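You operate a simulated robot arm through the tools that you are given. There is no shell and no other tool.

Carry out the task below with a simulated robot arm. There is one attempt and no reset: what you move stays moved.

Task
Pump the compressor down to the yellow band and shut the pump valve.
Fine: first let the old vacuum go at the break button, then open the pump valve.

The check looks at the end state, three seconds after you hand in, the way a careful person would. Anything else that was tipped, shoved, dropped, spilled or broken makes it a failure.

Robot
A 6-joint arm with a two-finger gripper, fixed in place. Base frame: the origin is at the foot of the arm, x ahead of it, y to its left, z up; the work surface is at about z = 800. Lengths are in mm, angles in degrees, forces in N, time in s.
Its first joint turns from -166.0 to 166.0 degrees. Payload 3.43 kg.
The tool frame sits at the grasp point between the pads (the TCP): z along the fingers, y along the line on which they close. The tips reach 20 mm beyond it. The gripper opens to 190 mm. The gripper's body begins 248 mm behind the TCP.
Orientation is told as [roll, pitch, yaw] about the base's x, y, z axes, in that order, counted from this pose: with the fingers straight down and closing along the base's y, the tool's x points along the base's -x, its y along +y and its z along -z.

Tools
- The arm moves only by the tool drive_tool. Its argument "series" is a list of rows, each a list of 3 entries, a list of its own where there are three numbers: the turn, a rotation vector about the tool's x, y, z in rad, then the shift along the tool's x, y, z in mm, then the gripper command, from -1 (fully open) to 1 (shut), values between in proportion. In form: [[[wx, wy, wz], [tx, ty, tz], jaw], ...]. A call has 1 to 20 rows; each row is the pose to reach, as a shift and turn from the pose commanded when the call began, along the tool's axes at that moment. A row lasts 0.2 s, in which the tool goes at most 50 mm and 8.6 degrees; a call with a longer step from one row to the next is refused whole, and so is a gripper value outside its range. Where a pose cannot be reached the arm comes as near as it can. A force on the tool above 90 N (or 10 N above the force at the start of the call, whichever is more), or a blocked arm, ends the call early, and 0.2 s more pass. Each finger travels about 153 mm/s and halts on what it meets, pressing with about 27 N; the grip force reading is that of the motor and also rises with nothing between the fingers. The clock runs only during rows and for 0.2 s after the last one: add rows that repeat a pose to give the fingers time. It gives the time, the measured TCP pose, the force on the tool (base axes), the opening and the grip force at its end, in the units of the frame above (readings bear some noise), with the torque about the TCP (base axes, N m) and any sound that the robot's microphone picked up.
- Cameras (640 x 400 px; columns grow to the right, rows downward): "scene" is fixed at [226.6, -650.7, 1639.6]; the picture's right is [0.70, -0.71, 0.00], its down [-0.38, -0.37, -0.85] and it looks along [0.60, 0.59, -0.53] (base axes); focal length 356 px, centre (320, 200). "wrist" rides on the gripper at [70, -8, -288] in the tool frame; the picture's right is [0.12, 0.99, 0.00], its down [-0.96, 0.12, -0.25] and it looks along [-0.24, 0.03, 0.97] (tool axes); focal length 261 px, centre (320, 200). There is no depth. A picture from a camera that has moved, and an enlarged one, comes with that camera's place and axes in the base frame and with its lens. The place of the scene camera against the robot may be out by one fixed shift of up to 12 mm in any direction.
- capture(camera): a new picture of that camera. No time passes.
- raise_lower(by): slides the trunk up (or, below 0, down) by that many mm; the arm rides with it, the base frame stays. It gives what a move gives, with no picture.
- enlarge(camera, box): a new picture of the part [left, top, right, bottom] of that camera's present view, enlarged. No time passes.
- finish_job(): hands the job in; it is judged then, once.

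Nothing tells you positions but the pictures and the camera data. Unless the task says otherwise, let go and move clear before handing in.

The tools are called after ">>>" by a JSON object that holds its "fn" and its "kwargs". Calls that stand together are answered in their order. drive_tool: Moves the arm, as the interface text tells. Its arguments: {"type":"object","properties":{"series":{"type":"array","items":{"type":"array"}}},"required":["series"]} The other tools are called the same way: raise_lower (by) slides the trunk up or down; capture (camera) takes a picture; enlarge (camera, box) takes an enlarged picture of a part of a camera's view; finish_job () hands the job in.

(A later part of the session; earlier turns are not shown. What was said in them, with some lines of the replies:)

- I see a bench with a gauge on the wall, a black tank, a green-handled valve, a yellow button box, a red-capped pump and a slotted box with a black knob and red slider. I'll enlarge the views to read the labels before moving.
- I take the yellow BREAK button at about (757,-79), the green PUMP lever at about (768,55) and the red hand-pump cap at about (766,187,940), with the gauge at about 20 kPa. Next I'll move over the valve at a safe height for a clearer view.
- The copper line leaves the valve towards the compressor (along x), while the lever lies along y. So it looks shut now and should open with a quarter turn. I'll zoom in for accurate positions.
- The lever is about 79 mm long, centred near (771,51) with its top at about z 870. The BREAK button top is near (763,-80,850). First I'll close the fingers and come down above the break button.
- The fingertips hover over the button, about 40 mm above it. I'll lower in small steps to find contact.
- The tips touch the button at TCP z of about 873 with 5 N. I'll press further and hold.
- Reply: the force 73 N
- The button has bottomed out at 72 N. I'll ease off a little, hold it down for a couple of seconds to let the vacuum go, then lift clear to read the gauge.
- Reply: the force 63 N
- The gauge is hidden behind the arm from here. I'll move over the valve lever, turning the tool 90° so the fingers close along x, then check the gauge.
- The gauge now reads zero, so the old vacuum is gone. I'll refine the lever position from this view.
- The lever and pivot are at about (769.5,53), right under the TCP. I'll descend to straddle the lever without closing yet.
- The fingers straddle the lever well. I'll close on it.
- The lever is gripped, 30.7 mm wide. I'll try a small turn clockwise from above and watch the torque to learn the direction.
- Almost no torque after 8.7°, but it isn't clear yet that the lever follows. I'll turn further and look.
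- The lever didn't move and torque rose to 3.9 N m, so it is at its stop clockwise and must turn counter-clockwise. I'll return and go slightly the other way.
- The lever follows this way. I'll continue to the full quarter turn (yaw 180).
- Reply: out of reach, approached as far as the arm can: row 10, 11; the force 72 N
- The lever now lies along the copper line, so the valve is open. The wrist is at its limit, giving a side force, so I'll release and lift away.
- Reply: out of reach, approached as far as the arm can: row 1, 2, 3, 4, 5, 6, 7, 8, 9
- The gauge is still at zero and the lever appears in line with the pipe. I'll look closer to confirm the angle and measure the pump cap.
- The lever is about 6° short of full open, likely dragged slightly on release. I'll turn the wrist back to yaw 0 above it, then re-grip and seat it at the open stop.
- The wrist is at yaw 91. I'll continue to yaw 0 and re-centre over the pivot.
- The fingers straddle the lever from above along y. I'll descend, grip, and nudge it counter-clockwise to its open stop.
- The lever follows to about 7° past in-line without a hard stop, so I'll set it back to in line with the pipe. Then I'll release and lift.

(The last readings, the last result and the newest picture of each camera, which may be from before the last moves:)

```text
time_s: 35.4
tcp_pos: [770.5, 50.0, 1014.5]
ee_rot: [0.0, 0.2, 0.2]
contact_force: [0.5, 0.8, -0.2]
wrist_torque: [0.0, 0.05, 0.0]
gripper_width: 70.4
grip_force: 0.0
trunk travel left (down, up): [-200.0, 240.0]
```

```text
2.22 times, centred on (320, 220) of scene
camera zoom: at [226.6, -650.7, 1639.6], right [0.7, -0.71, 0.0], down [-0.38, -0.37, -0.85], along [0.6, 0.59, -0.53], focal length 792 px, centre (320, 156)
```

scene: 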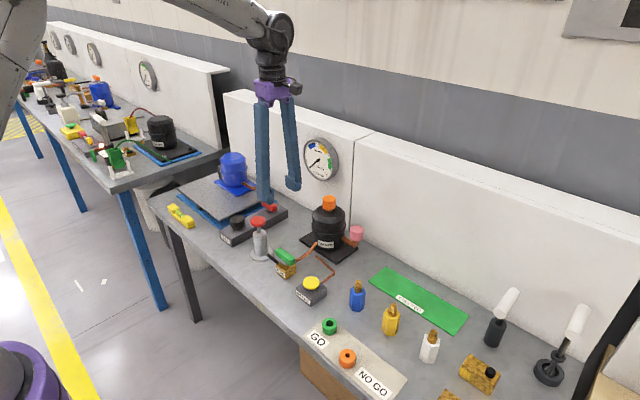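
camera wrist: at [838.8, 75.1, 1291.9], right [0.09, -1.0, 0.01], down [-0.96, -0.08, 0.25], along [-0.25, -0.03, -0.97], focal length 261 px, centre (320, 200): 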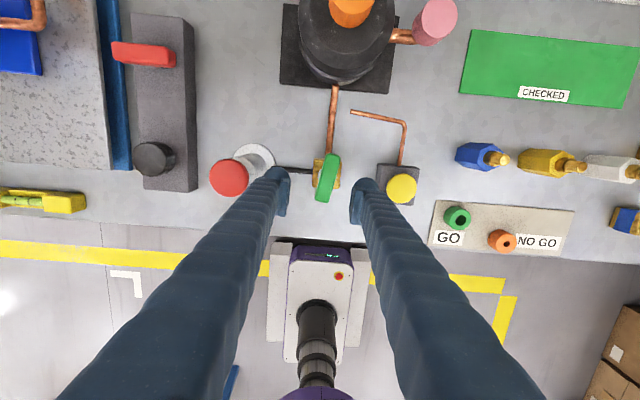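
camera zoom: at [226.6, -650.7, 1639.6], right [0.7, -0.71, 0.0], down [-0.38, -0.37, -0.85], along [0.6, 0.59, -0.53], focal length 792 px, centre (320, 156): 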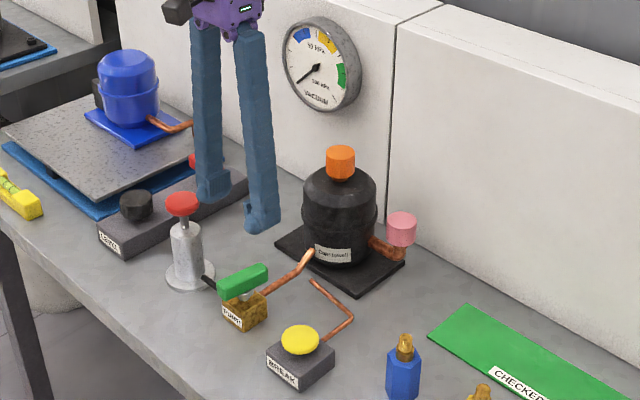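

The lever is near open, about 6° short of perfectly in line. The first pump stroke will show whether it passes. I take the pump cap to be at about (767,187), top z about 945, so I'll close the fingers and move above it.

>>> {"fn": "drive_tool", "kwargs": {"series": [[[0, 0, 0], [0, 0, -20], 0.6], [[0, 0, 0], [1, 30, -30], 1], [[0, 0, 0], [2, 70, -30], 1], [[0, 0, 0], [3, 110, -20], 1], [[0, 0, 0], [3.5, 137, -10], 1], [[0, 0, 0], [3.5, 137, 10], 1], [[0, 0, 0], [3.5, 137, 20], 1], [[0, 0, 0], [3.5, 137, 20], 1]]}}

>>> {"fn": "enlarge", "kwargs": {"camera": "scene", "box": [230, 180, 330, 280]}}

>>> {"fn": "capture", "kwargs": {"camera": "wrist"}}

```text
time_s: 37.2
tcp_pos: [766.3, 187.7, 997.2]
ee_rot: [-0.1, 0.0, 0.1]
contact_force: [-0.7, -0.5, -0.1]
wrist_torque: [-0.03, 0.0, -0.01]
gripper_width: 0.1
grip_force: 26.7
trunk travel left (down, up): [-200.0, 240.0]
```

```text
4.00 times, centred on (280, 230) of scene
camera zoom: at [226.6, -650.7, 1639.6], right [0.7, -0.71, 0.0], down [-0.38, -0.37, -0.85], along [0.6, 0.59, -0.53], focal length 1426 px, centre (480, 80)
```

zoom: 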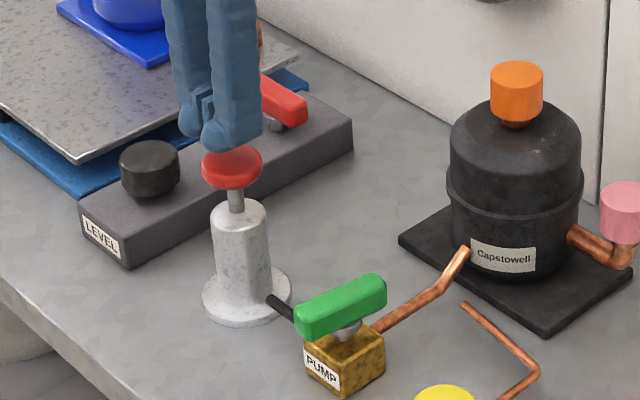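

```text
taken
camera wrist: at [695.8, 180.9, 1283.6], right [-0.12, 0.99, 0.0], down [0.96, 0.12, 0.25], along [0.24, 0.03, -0.97], focal length 261 px, centre (320, 200)
```

wrist: 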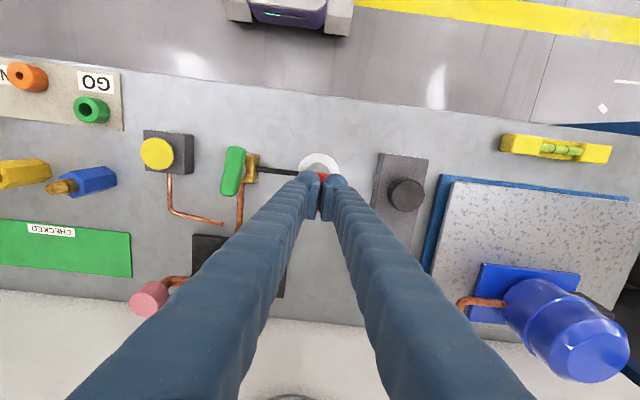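

The fingertips are above the red cap. I'll lower gently to find contact.

>>> {"fn": "drive_tool", "kwargs": {"series": [[[0, 0, 0], [0, 0, 12], 1], [[0, 0, 0], [0, 0, 20], 1], [[0, 0, 0], [0, 0, 27], 1], [[0, 0, 0], [0, 0, 32], 1], [[0, 0, 0], [0, 0, 37], 1]]}}

>>> {"fn": "enlarge", "kwargs": {"camera": "scene", "box": [230, 130, 350, 280]}}

```text
time_s: 38.4
tcp_pos: [767.7, 187.4, 960.8]
ee_rot: [0.1, -0.1, 0.2]
contact_force: [1.6, -0.1, 3.7]
wrist_torque: [-0.02, 0.0, 0.02]
gripper_width: 6.0
grip_force: 33.7
trunk travel left (down, up): [-200.0, 240.0]
```

```text
2.67 times, centred on (290, 205) of scene
camera zoom: at [226.6, -650.7, 1639.6], right [0.7, -0.71, 0.0], down [-0.38, -0.37, -0.85], along [0.6, 0.59, -0.53], focal length 951 px, centre (400, 187)
```

zoom: 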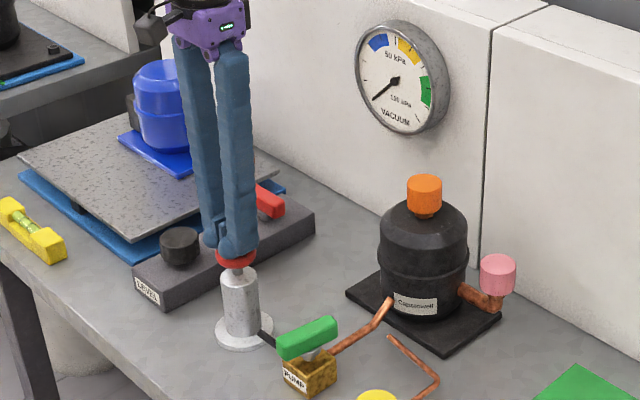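

Contact is at TCP z of about 961, and the gauge is visible in the scene view from here. I'll press one small stroke step by step.

>>> {"fn": "drive_tool", "kwargs": {"series": [[[0, 0, 0], [0, 0, 4], 1], [[0, 0, 0], [0, 0, 8], 1], [[0, 0, 0], [0, 0, 12], 1], [[0, 0, 0], [0, 0, 12], 1]]}}

>>> {"fn": "enlarge", "kwargs": {"camera": "scene", "box": [230, 130, 350, 280]}}

```text
time_s: 39.4
tcp_pos: [766.6, 188.8, 948.3]
ee_rot: [0.0, 0.0, 0.3]
contact_force: [1.7, -1.6, 5.8]
wrist_torque: [-0.03, -0.04, 0.0]
gripper_width: 6.0
grip_force: 34.2
trunk travel left (down, up): [-200.0, 240.0]
```

```text
2.67 times, centred on (290, 205) of scene
camera zoom: at [226.6, -650.7, 1639.6], right [0.7, -0.71, 0.0], down [-0.38, -0.37, -0.85], along [0.6, 0.59, -0.53], focal length 951 px, centre (400, 187)
```

zoom: 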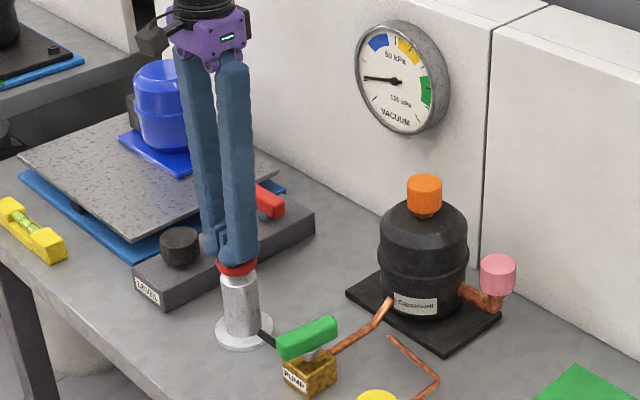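

The gauge has risen, so the valve passes and the down-stroke pumps. I'll read it more closely.

>>> {"fn": "enlarge", "kwargs": {"camera": "scene", "box": [295, 130, 345, 190]}}

>>> {"fn": "drive_tool", "kwargs": {"series": [[[0, 0, 0], [0, 0, 0], 1]]}}

>>> {"fn": "enlarge", "kwargs": {"camera": "scene", "box": [295, 130, 345, 190]}}

```text
6.67 times, centred on (320, 160) of scene
camera zoom: at [226.6, -650.7, 1639.6], right [0.7, -0.71, 0.0], down [-0.38, -0.37, -0.85], along [0.6, 0.59, -0.53], focal length 2376 px, centre (320, 467)
```

zoom: 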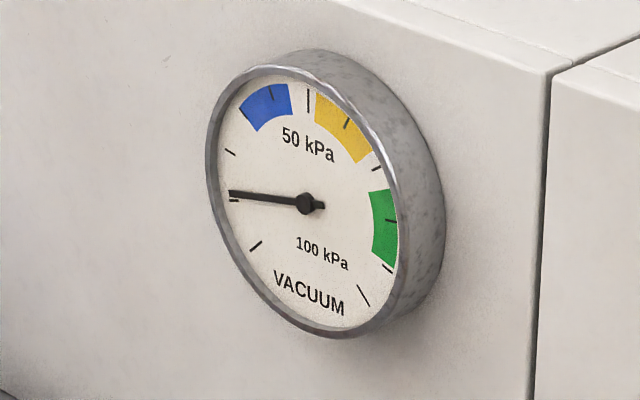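

```text
time_s: 39.8
tcp_pos: [766.6, 187.7, 947.5]
ee_rot: [-0.1, 0.0, 0.2]
contact_force: [0.6, -1.5, 7.3]
wrist_torque: [0.0, -0.02, 0.0]
gripper_width: 6.1
grip_force: 34.5
trunk travel left (down, up): [-200.0, 240.0]
```

```text
6.67 times, centred on (320, 160) of scene
camera zoom: at [226.6, -650.7, 1639.6], right [0.7, -0.71, 0.0], down [-0.38, -0.37, -0.85], along [0.6, 0.59, -0.53], focal length 2376 px, centre (320, 467)
```

zoom: 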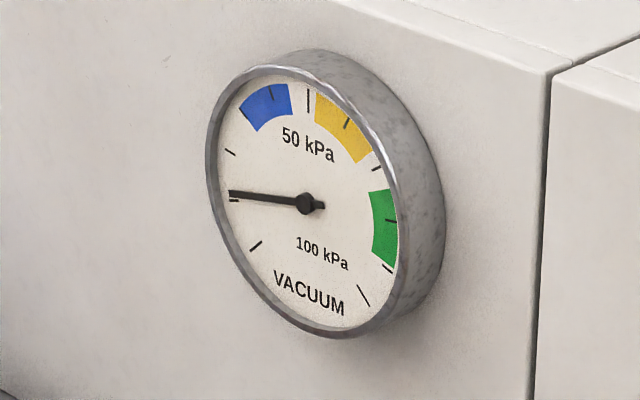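

It reads about 11 kPa and holds steady. I'll press further down in a small amount to see how the reading depends on stroke.

>>> {"fn": "drive_tool", "kwargs": {"series": [[[0, 0, 0], [0, 0, 4], 1], [[0, 0, 0], [0, 0, 8], 1], [[0, 0, 0], [0, 0, 8], 1]]}}

>>> {"fn": "enlarge", "kwargs": {"camera": "scene", "box": [295, 130, 345, 190]}}

>>> {"fn": "enlarge", "kwargs": {"camera": "scene", "box": [230, 180, 330, 280]}}

```text
time_s: 40.6
tcp_pos: [766.6, 187.3, 941.1]
ee_rot: [0.1, -0.1, 0.2]
contact_force: [-1.7, 1.2, 25.8]
wrist_torque: [0.02, 0.05, 0.02]
gripper_width: 6.2
grip_force: 34.3
trunk travel left (down, up): [-200.0, 240.0]
```

```text
6.67 times, centred on (320, 160) of scene
camera zoom: at [226.6, -650.7, 1639.6], right [0.7, -0.71, 0.0], down [-0.38, -0.37, -0.85], along [0.6, 0.59, -0.53], focal length 2376 px, centre (320, 467)
```

zoom: 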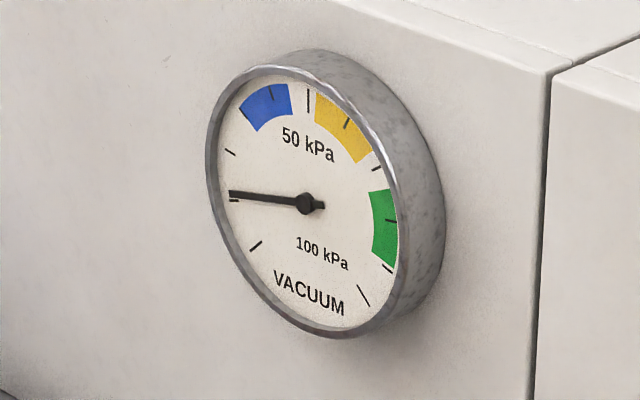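

```text
4.00 times, centred on (280, 230) of scene
camera zoom: at [226.6, -650.7, 1639.6], right [0.7, -0.71, 0.0], down [-0.38, -0.37, -0.85], along [0.6, 0.59, -0.53], focal length 1426 px, centre (480, 80)
```

zoom: 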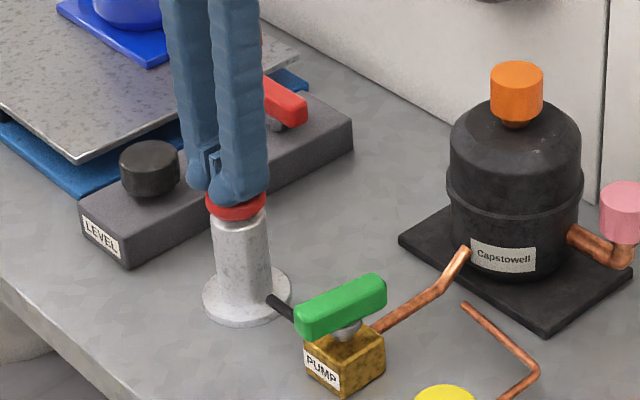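

It bottoms at z of about 941 with no further rise, so each stroke gives about 11 kPa. I'll raise the tool and see whether the cap springs back.

>>> {"fn": "drive_tool", "kwargs": {"series": [[[0, 0, 0], [0, 0, -8], 1], [[0, 0, 0], [0, 0, -16], 1], [[0, 0, 0], [0, 0, -24], 1], [[0, 0, 0], [0, 0, -30], 1], [[0, 0, 0], [0, 0, -30], 1]]}}

>>> {"fn": "enlarge", "kwargs": {"camera": "scene", "box": [230, 130, 350, 280]}}

>>> {"fn": "enlarge", "kwargs": {"camera": "scene", "box": [295, 130, 345, 190]}}

```text
time_s: 41.8
tcp_pos: [766.9, 186.2, 969.3]
ee_rot: [0.0, 0.2, 0.1]
contact_force: [0.1, -1.3, 1.8]
wrist_torque: [-0.01, 0.0, 0.02]
gripper_width: 5.9
grip_force: 34.0
trunk travel left (down, up): [-200.0, 240.0]
```

```text
2.67 times, centred on (290, 205) of scene
camera zoom: at [226.6, -650.7, 1639.6], right [0.7, -0.71, 0.0], down [-0.38, -0.37, -0.85], along [0.6, 0.59, -0.53], focal length 951 px, centre (400, 187)
```

zoom: 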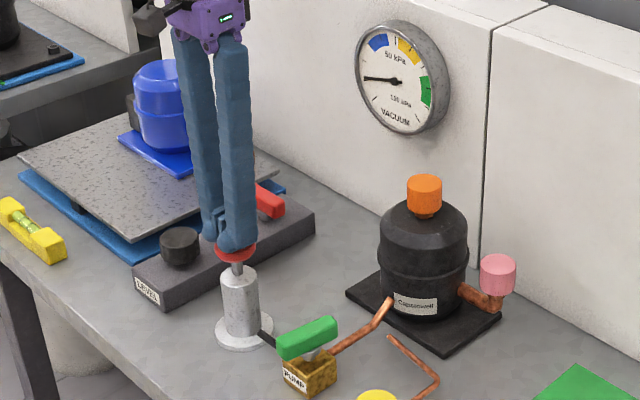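

```text
6.67 times, centred on (320, 160) of scene
camera zoom: at [226.6, -650.7, 1639.6], right [0.7, -0.71, 0.0], down [-0.38, -0.37, -0.85], along [0.6, 0.59, -0.53], focal length 2376 px, centre (320, 467)
```

zoom: 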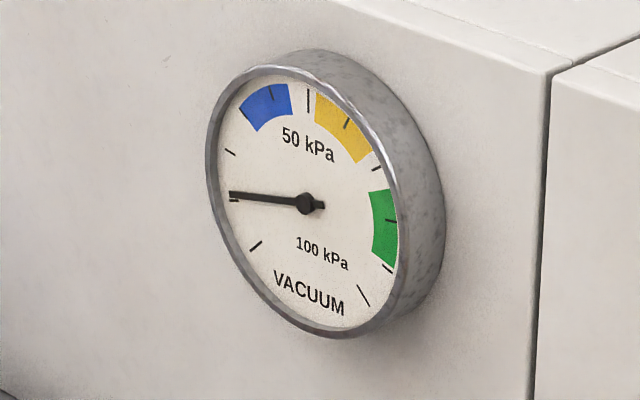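

The cap springs back and the gauge held at about 11. I'll do a second full stroke and read again.

>>> {"fn": "drive_tool", "kwargs": {"series": [[[0, 0, 0], [0, 0, 8], 1], [[0, 0, 0], [0, 0, 17], 1], [[0, 0, 0], [0, 0, 26], 1], [[0, 0, 0], [0, 0, 26], 1], [[0, 0, 0], [0, 0, 14], 1], [[0, 0, 0], [0, 0, 2], 1], [[0, 0, 0], [0, 0, -5], 1], [[0, 0, 0], [0, 0, -5], 1]]}}

>>> {"fn": "enlarge", "kwargs": {"camera": "scene", "box": [295, 130, 345, 190]}}

>>> {"fn": "enlarge", "kwargs": {"camera": "scene", "box": [230, 180, 330, 280]}}

```text
time_s: 43.6
tcp_pos: [766.6, 186.6, 974.2]
ee_rot: [0.0, 0.1, 0.2]
contact_force: [-1.0, -0.5, 0.8]
wrist_torque: [-0.04, 0.0, 0.01]
gripper_width: 6.0
grip_force: 34.4
trunk travel left (down, up): [-200.0, 240.0]
```

```text
6.67 times, centred on (320, 160) of scene
camera zoom: at [226.6, -650.7, 1639.6], right [0.7, -0.71, 0.0], down [-0.38, -0.37, -0.85], along [0.6, 0.59, -0.53], focal length 2376 px, centre (320, 467)
```

zoom: 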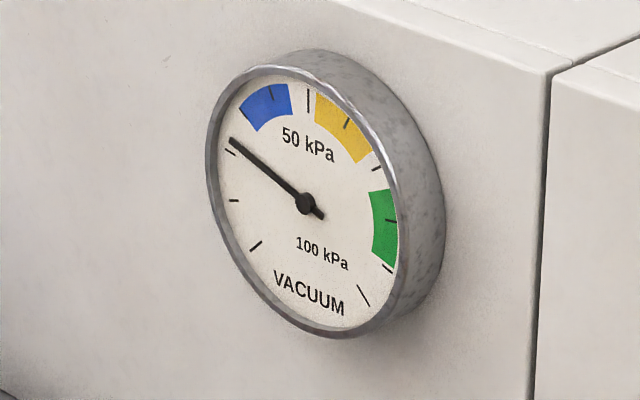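

```text
4.00 times, centred on (280, 230) of scene
camera zoom: at [226.6, -650.7, 1639.6], right [0.7, -0.71, 0.0], down [-0.38, -0.37, -0.85], along [0.6, 0.59, -0.53], focal length 1426 px, centre (480, 80)
```

zoom: 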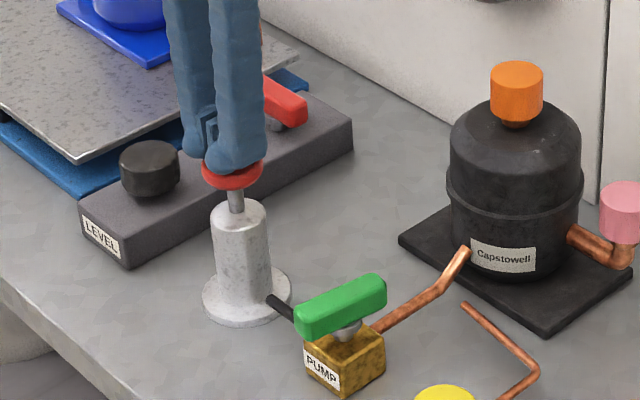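

Now about 22 kPa, roughly 11 per stroke. Three more strokes should land in yellow, and I'll check after each one or two.

>>> {"fn": "drive_tool", "kwargs": {"series": [[[0, 0, 0], [0, 0, 10], 1], [[0, 0, 0], [0, 0, 20], 1], [[0, 0, 0], [0, 0, 30], 1], [[0, 0, 0], [0, 0, 30], 1], [[0, 0, 0], [0, 0, 18], 1], [[0, 0, 0], [0, 0, 6], 1], [[0, 0, 0], [0, 0, 0], 1], [[0, 0, 0], [0, 0, 0], 1], [[0, 0, 0], [0, 0, 10], 1], [[0, 0, 0], [0, 0, 20], 1], [[0, 0, 0], [0, 0, 30], 1], [[0, 0, 0], [0, 0, 30], 1], [[0, 0, 0], [0, 0, 18], 1], [[0, 0, 0], [0, 0, 6], 1], [[0, 0, 0], [0, 0, 0], 1], [[0, 0, 0], [0, 0, 0], 1]]}}

>>> {"fn": "enlarge", "kwargs": {"camera": "scene", "box": [295, 130, 345, 190]}}

```text
time_s: 47.0
tcp_pos: [767.1, 186.7, 974.2]
ee_rot: [0.0, 0.1, 0.2]
contact_force: [-1.7, -0.5, 1.8]
wrist_torque: [-0.01, -0.02, -0.01]
gripper_width: 6.1
grip_force: 34.7
trunk travel left (down, up): [-200.0, 240.0]
```

```text
6.67 times, centred on (320, 160) of scene
camera zoom: at [226.6, -650.7, 1639.6], right [0.7, -0.71, 0.0], down [-0.38, -0.37, -0.85], along [0.6, 0.59, -0.53], focal length 2376 px, centre (320, 467)
```

zoom: 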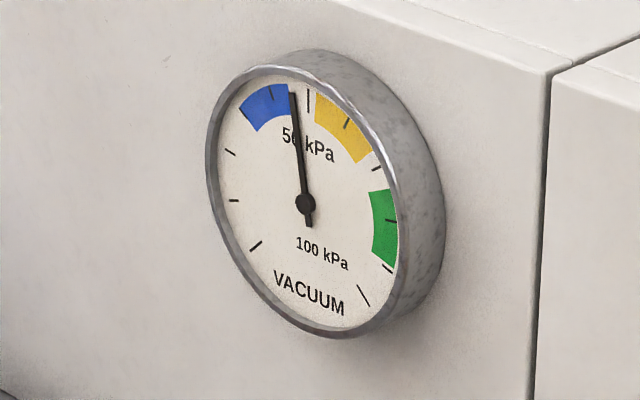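

It reads about 45 kPa, with the needle at the blue band's end. One more stroke should bring it to about 56, in yellow.

>>> {"fn": "drive_tool", "kwargs": {"series": [[[0, 0, 0], [0, 0, 10], 1], [[0, 0, 0], [0, 0, 20], 1], [[0, 0, 0], [0, 0, 30], 1], [[0, 0, 0], [0, 0, 30], 1], [[0, 0, 0], [0, 0, 18], 1], [[0, 0, 0], [0, 0, 6], 1], [[0, 0, 0], [0, 0, 0], 1], [[0, 0, 0], [0, 0, 0], 1]]}}

>>> {"fn": "enlarge", "kwargs": {"camera": "scene", "box": [295, 130, 345, 190]}}

```text
time_s: 48.8
tcp_pos: [767.4, 186.0, 973.3]
ee_rot: [-0.1, 0.1, 0.3]
contact_force: [-1.1, -0.7, 0.4]
wrist_torque: [-0.02, -0.02, -0.02]
gripper_width: 6.0
grip_force: 34.5
trunk travel left (down, up): [-200.0, 240.0]
```

```text
6.67 times, centred on (320, 160) of scene
camera zoom: at [226.6, -650.7, 1639.6], right [0.7, -0.71, 0.0], down [-0.38, -0.37, -0.85], along [0.6, 0.59, -0.53], focal length 2376 px, centre (320, 467)
```

zoom: 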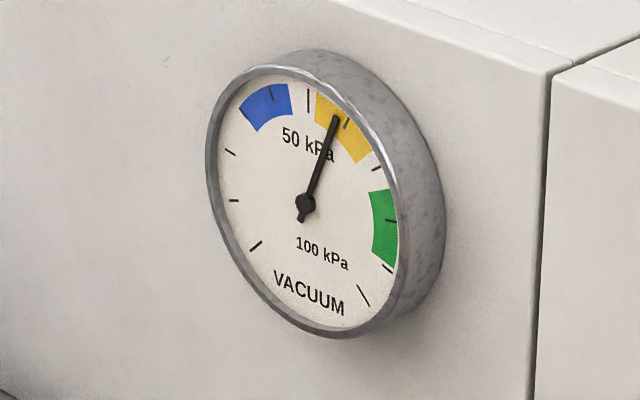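

The gauge now reads about 57 kPa, well inside yellow. I'll open the fingers slightly so they can't be pinching the cap, then lift off.

>>> {"fn": "drive_tool", "kwargs": {"series": [[[0, 0, 0], [0, 0, 0], 0.9], [[0, 0, 0], [0, 0, -2], 0.85], [[0, 0, 0], [0, 0, -10], 0.85], [[0, 0, 0], [0, 0, -30], 0.85], [[0, 0, 0], [0, 0, -50], 0.85], [[0, 0, 0], [0, 0, -50], 0.85]]}}

>>> {"fn": "enlarge", "kwargs": {"camera": "scene", "box": [230, 130, 350, 280]}}

>>> {"fn": "enlarge", "kwargs": {"camera": "scene", "box": [295, 130, 345, 190]}}

```text
time_s: 50.2
tcp_pos: [768.0, 186.0, 1023.1]
ee_rot: [0.0, 0.1, 0.3]
contact_force: [1.1, 0.1, 0.9]
wrist_torque: [-0.01, 0.01, 0.01]
gripper_width: 14.2
grip_force: 0.1
trunk travel left (down, up): [-200.0, 240.0]
```

```text
2.67 times, centred on (290, 205) of scene
camera zoom: at [226.6, -650.7, 1639.6], right [0.7, -0.71, 0.0], down [-0.38, -0.37, -0.85], along [0.6, 0.59, -0.53], focal length 951 px, centre (400, 187)
```

zoom: 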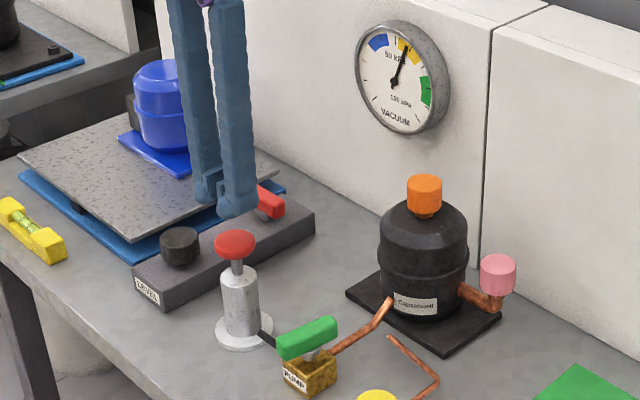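

```text
6.67 times, centred on (320, 160) of scene
camera zoom: at [226.6, -650.7, 1639.6], right [0.7, -0.71, 0.0], down [-0.38, -0.37, -0.85], along [0.6, 0.59, -0.53], focal length 2376 px, centre (320, 467)
```

zoom: 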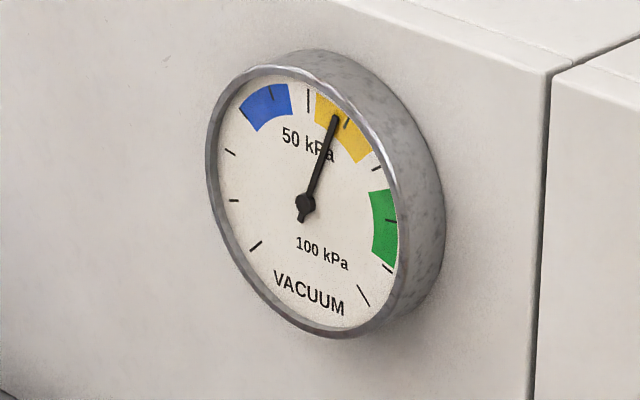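

The cap is up again and the vacuum holds at about 57. I'll go back over the valve lever with fingers opened to 70 mm and turned 6° to match its angle.

>>> {"fn": "drive_tool", "kwargs": {"series": [[[0, 0, 0], [0, -35, 0], 0.6], [[0, 0, 0.03], [-1, -70, 0], 0.4], [[0, 0, 0.06], [-2, -105, 0], 0.26], [[0, 0, 0.1], [-2.5, -134.5, 0], 0.26], [[0, 0, 0.11], [-2.5, -134.5, 10], 0.26], [[0, 0, 0.11], [-2.5, -134.5, 10], 0.26]]}}

>>> {"fn": "enlarge", "kwargs": {"camera": "wrist", "box": [220, 90, 440, 260]}}

```text
time_s: 51.6
tcp_pos: [769.0, 52.7, 1015.3]
ee_rot: [0.0, 0.1, -6.0]
contact_force: [0.4, 0.6, -0.5]
wrist_torque: [-0.05, 0.0, 0.01]
gripper_width: 70.2
grip_force: 0.0
trunk travel left (down, up): [-200.0, 240.0]
```

```text
2.35 times, centred on (330, 175) of wrist
camera zoom: at [699.2, 53.9, 1303.1], right [-0.01, 1.0, 0.0], down [0.97, 0.01, 0.25], along [0.25, 0.0, -0.97], focal length 613 px, centre (296, 259)
```

zoom: 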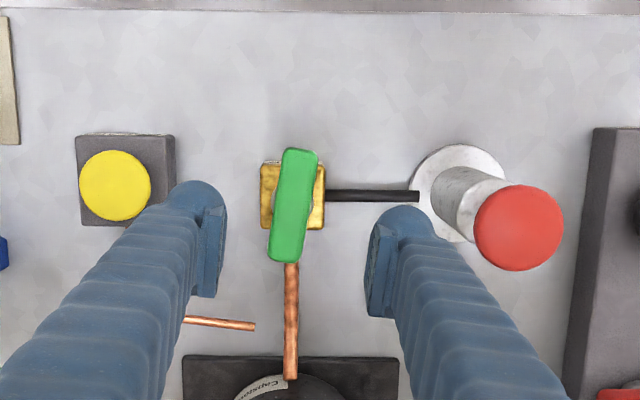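

The lever is aligned between the fingers. I'll descend and grip it.

>>> {"fn": "drive_tool", "kwargs": {"series": [[[0, 0, 0], [0, 0.5, 45], 0.26], [[0, 0, 0], [0, 0.5, 90], 0.26], [[0, 0, 0], [0, 0.5, 125], 0.26], [[0, 0, 0], [0, 0.5, 148], 0.26], [[0, 0, 0], [0, 0.5, 148], 0.45], [[0, 0, 0], [0, 0.5, 148], 0.6], [[0, 0, 0], [0, 0.5, 148], 0.75], [[0, 0, 0], [0, 0.5, 148], 0.85], [[0, 0, 0], [0, 0.5, 148], 0.85]]}}

>>> {"fn": "enlarge", "kwargs": {"camera": "wrist", "box": [220, 90, 440, 260]}}

```text
time_s: 53.6
tcp_pos: [770.1, 50.5, 865.7]
ee_rot: [0.1, 0.1, -6.2]
contact_force: [-3.7, -39.1, -0.5]
wrist_torque: [-0.41, -0.05, -0.03]
gripper_width: 30.7
grip_force: 44.9
trunk travel left (down, up): [-200.0, 240.0]
```

```text
2.35 times, centred on (330, 175) of wrist
camera zoom: at [700.0, 50.8, 1152.7], right [-0.01, 1.0, 0.0], down [0.97, 0.01, 0.25], along [0.25, 0.0, -0.97], focal length 613 px, centre (296, 259)
```

zoom: 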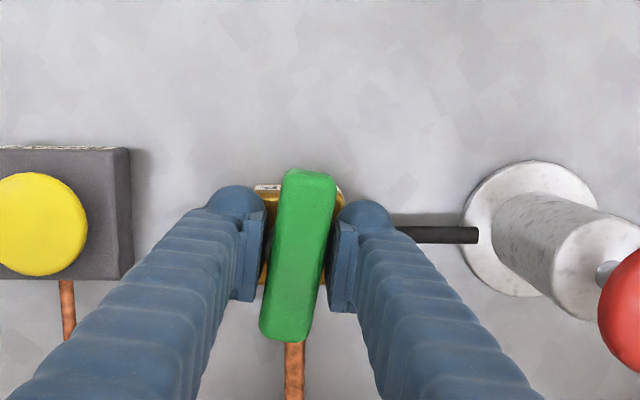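

The grip is good but pushes about 39 N sideways, so I'll re-centre 2 mm towards -y and turn clockwise most of the way towards shut.

>>> {"fn": "drive_tool", "kwargs": {"series": [[[0, 0, 0], [0, -1, 0], 0.85], [[0, 0, 0.06], [0, -2, 0], 0.85], [[0, 0, 0.18], [0, -2, 0], 0.85], [[0, 0, 0.31], [0, -2, 0], 0.85], [[0, 0, 0.44], [0, -2, 0], 0.85], [[0, 0, 0.57], [0, -2, 0], 0.85], [[0, 0, 0.7], [0, -2, 0], 0.85], [[0, 0, 0.83], [0, -2, 0], 0.85], [[0, 0, 0.96], [0, -2, 0], 0.85], [[0, 0, 1.09], [0, -2, 0], 0.85], [[0, 0, 1.22], [0, -2, 0], 0.85], [[0, 0, 1.32], [0, -2, 0], 0.85], [[0, 0, 1.32], [0, -2, 0], 0.85]]}}

>>> {"fn": "enlarge", "kwargs": {"camera": "wrist", "box": [220, 90, 440, 260]}}

>>> {"fn": "enlarge", "kwargs": {"camera": "scene", "box": [240, 205, 340, 310]}}

```text
time_s: 56.4
tcp_pos: [770.3, 53.6, 865.6]
ee_rot: [0.0, 0.1, -81.8]
contact_force: [-2.7, -4.8, -18.2]
wrist_torque: [0.17, 0.05, 0.33]
gripper_width: 30.5
grip_force: 44.8
trunk travel left (down, up): [-200.0, 240.0]
```

```text
2.35 times, centred on (330, 175) of wrist
camera zoom: at [751.9, 122.5, 1153.0], right [0.97, 0.26, 0.0], down [0.25, -0.94, 0.25], along [0.06, -0.24, -0.97], focal length 613 px, centre (296, 259)
```

zoom: 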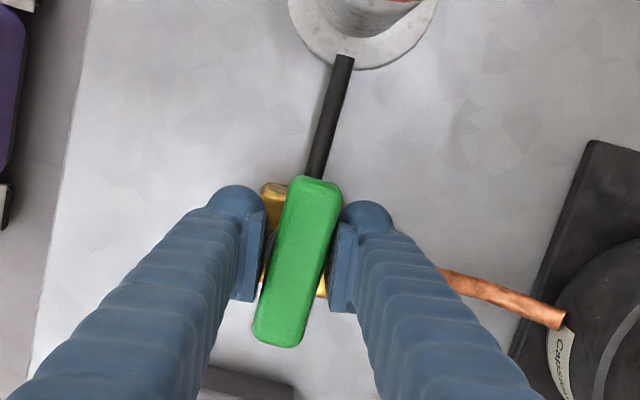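

```text
3.81 times, centred on (290, 258) of scene
camera zoom: at [226.6, -650.7, 1639.6], right [0.7, -0.71, 0.0], down [-0.38, -0.37, -0.85], along [0.6, 0.59, -0.53], focal length 1358 px, centre (434, -19)
```

zoom: 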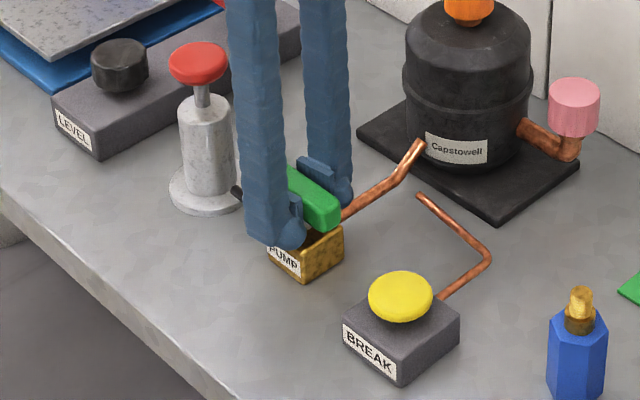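

The lever is nearly along y again and a little torque is building. I'll press it gently on to its shut stop.

>>> {"fn": "drive_tool", "kwargs": {"series": [[[0, 0, 0.04], [0, 0, 0], 0.85], [[0, 0, 0.08], [0, 0, 0], 0.85], [[0, 0, 0.13], [0, 0, 0], 0.85], [[0, 0, 0.17], [0, 0, 0], 0.85], [[0, 0, 0.17], [0, 0, 0], 0.85]]}}

>>> {"fn": "enlarge", "kwargs": {"camera": "wrist", "box": [220, 90, 440, 260]}}

```text
time_s: 57.6
tcp_pos: [770.0, 51.2, 868.1]
ee_rot: [0.1, 0.0, -91.5]
contact_force: [-2.8, -0.4, -5.1]
wrist_torque: [-0.1, 0.07, 0.11]
gripper_width: 30.7
grip_force: 45.4
trunk travel left (down, up): [-200.0, 240.0]
```

```text
2.35 times, centred on (330, 175) of wrist
camera zoom: at [763.6, 124.1, 1153.8], right [1.0, 0.09, 0.0], down [0.09, -0.96, 0.25], along [0.02, -0.25, -0.97], focal length 613 px, centre (296, 259)
```

zoom: 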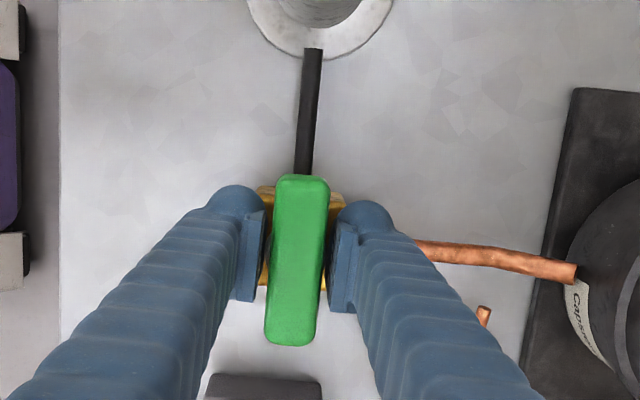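

The gripper turned another 10° while the lever stayed, so it's on the shut stop. I'll give a slight extra push to make sure, then release and lift.

>>> {"fn": "drive_tool", "kwargs": {"series": [[[0, 0, 0.04], [0, 0, 0], 0.85], [[0, 0, 0.08], [0, 0, 0], 0.85], [[0, 0, 0.12], [0, 0, 0], 0.85], [[0, 0, 0.12], [0, 0, 0], 0.85]]}}

>>> {"fn": "drive_tool", "kwargs": {"series": [[[0, 0, 0], [0, 0, 0], 0.7], [[0, 0, 0], [0, 0, 0], 0.5], [[0, 0, 0], [0, 0, 0], 0.26], [[0, 0, 0], [0, 0, 0], 0.26], [[0, 0, 0], [0, 0, -30], 0.26], [[0, 0, 0], [0, 0, -70], 0.26], [[0, 0, 0], [0, 0, -110], 0.26], [[0, 0, 0], [0, 0, -150], 0.26], [[0, 0, 0], [0, 0, -190], 0.26], [[0, 0, 0], [0, 0, -230], 0.26], [[0, 0, 0], [0, 0, -230], 0.26]]}}

>>> {"fn": "capture", "kwargs": {"camera": "scene"}}

>>> {"fn": "enlarge", "kwargs": {"camera": "wrist", "box": [220, 90, 440, 260]}}

>>> {"fn": "enlarge", "kwargs": {"camera": "scene", "box": [295, 130, 345, 190]}}

>>> {"fn": "enlarge", "kwargs": {"camera": "scene", "box": [240, 205, 340, 310]}}

```text
time_s: 58.6
tcp_pos: [769.1, 52.1, 867.4]
ee_rot: [0.1, 0.0, -98.4]
contact_force: [4.5, 0.8, 1.8]
wrist_torque: [-0.05, -0.06, 0.0]
gripper_width: 30.2
grip_force: 45.4
trunk travel left (down, up): [-200.0, 240.0]
```

```text
time_s: 61.0
tcp_pos: [771.7, 51.7, 1093.6]
ee_rot: [-0.1, 0.1, -98.4]
contact_force: [-0.4, -0.4, 0.2]
wrist_torque: [0.01, 0.01, -0.03]
gripper_width: 70.7
grip_force: 0.0
trunk travel left (down, up): [-200.0, 240.0]
```

```text
taken
```

scene: 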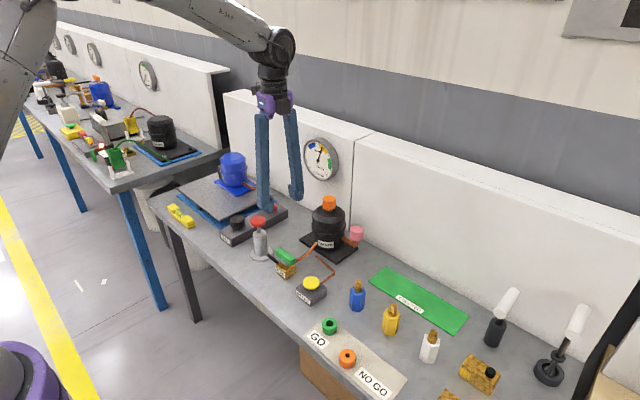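

```text
2.35 times, centred on (330, 175) of wrist
camera zoom: at [773.2, 123.8, 1381.3], right [1.0, -0.03, 0.0], down [-0.03, -0.97, 0.25], along [-0.01, -0.25, -0.97], focal length 613 px, centre (296, 259)
```

zoom: 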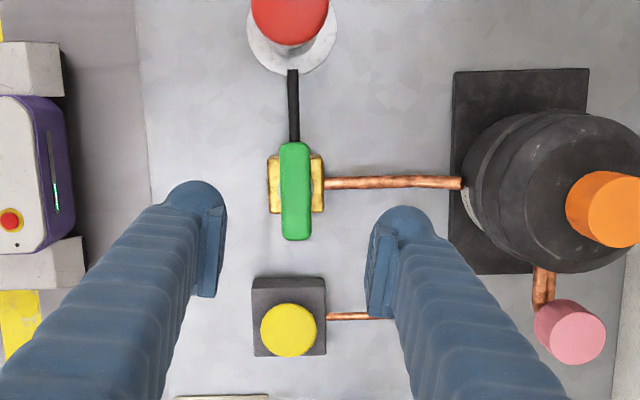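

```text
6.67 times, centred on (320, 160) of scene
camera zoom: at [226.6, -650.7, 1639.6], right [0.7, -0.71, 0.0], down [-0.38, -0.37, -0.85], along [0.6, 0.59, -0.53], focal length 2376 px, centre (320, 467)
```

zoom: 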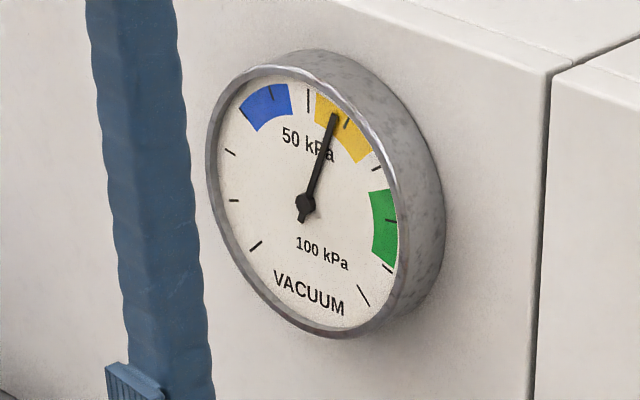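

```text
3.81 times, centred on (290, 258) of scene
camera zoom: at [226.6, -650.7, 1639.6], right [0.7, -0.71, 0.0], down [-0.38, -0.37, -0.85], along [0.6, 0.59, -0.53], focal length 1358 px, centre (434, -19)
```

zoom: 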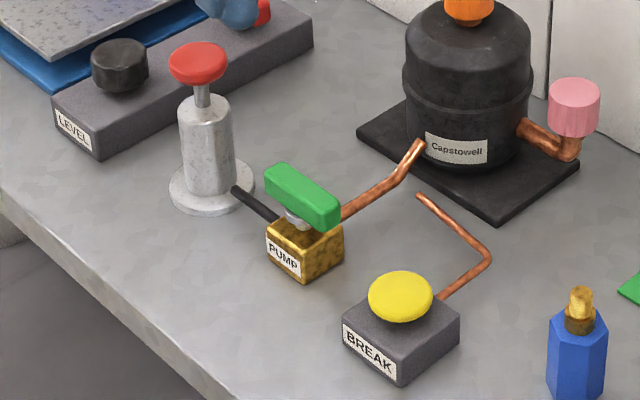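

The lever is back in its shut position and the gauge is in yellow. I'll wait a few seconds, clear of everything, to check the vacuum holds.

>>> {"fn": "drive_tool", "kwargs": {"series": [[[0, 0, 0], [0, 0, -30], 0.26], [[0, 0, 0], [0, 0, -60], 0.26], [[0, 0, 0], [0, 0, -60], 0.26], [[0, 0, 0], [0, 0, -60], 0.26], [[0, 0, 0], [0, 0, -60], 0.26], [[0, 0, 0], [0, 0, -60], 0.26], [[0, 0, 0], [0, 0, -60], 0.26], [[0, 0, 0], [0, 0, -60], 0.26], [[0, 0, 0], [0, 0, -60], 0.26], [[0, 0, 0], [0, 0, -60], 0.26], [[0, 0, 0], [0, 0, -60], 0.26], [[0, 0, 0], [0, 0, -60], 0.26], [[0, 0, 0], [0, 0, -60], 0.26], [[0, 0, 0], [0, 0, -60], 0.26], [[0, 0, 0], [0, 0, -60], 0.26], [[0, 0, 0], [0, 0, -60], 0.26]]}}

>>> {"fn": "enlarge", "kwargs": {"camera": "scene", "box": [295, 130, 345, 190]}}

```text
time_s: 64.4
tcp_pos: [770.4, 50.6, 1153.9]
ee_rot: [-0.1, 0.1, -98.4]
contact_force: [-0.9, 0.3, -0.3]
wrist_torque: [-0.06, 0.0, -0.01]
gripper_width: 70.4
grip_force: 0.2
trunk travel left (down, up): [-200.0, 240.0]
```

```text
6.67 times, centred on (320, 160) of scene
camera zoom: at [226.6, -650.7, 1639.6], right [0.7, -0.71, 0.0], down [-0.38, -0.37, -0.85], along [0.6, 0.59, -0.53], focal length 2376 px, centre (320, 467)
```

zoom: 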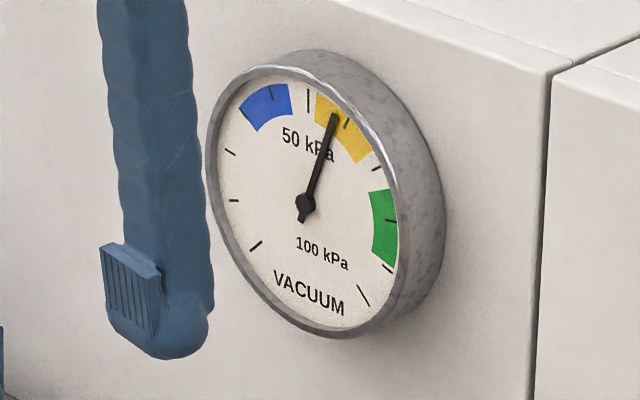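

The needle holds steady at about 57 kPa in the yellow band. The pump valve is shut, the arm is clear and nothing else has been disturbed, so I'm handing in.

>>> {"fn": "finish_job", "kwargs": {}}

```text
The job is handed in.
```

The compressor is pumped down to about 57 kPa, inside the yellow band, and the pump valve is shut. I handed the job in.

- **Old vacuum:** I held the break button down until the gauge read zero.
- **Pumping:** I opened the pump valve and gave the hand pump five strokes, each worth about 11 kPa. When opened, the lever sat about 6° short of in line with the pipe, but the pump drew vacuum normally.
- **Shutting:** I turned the lever clockwise until it stopped, back where it started. About 6 seconds after I let go, the needle was still at about 57 kPa.

The arm is lifted clear above the bench, and I saw nothing else moved or tipped in the pictures.
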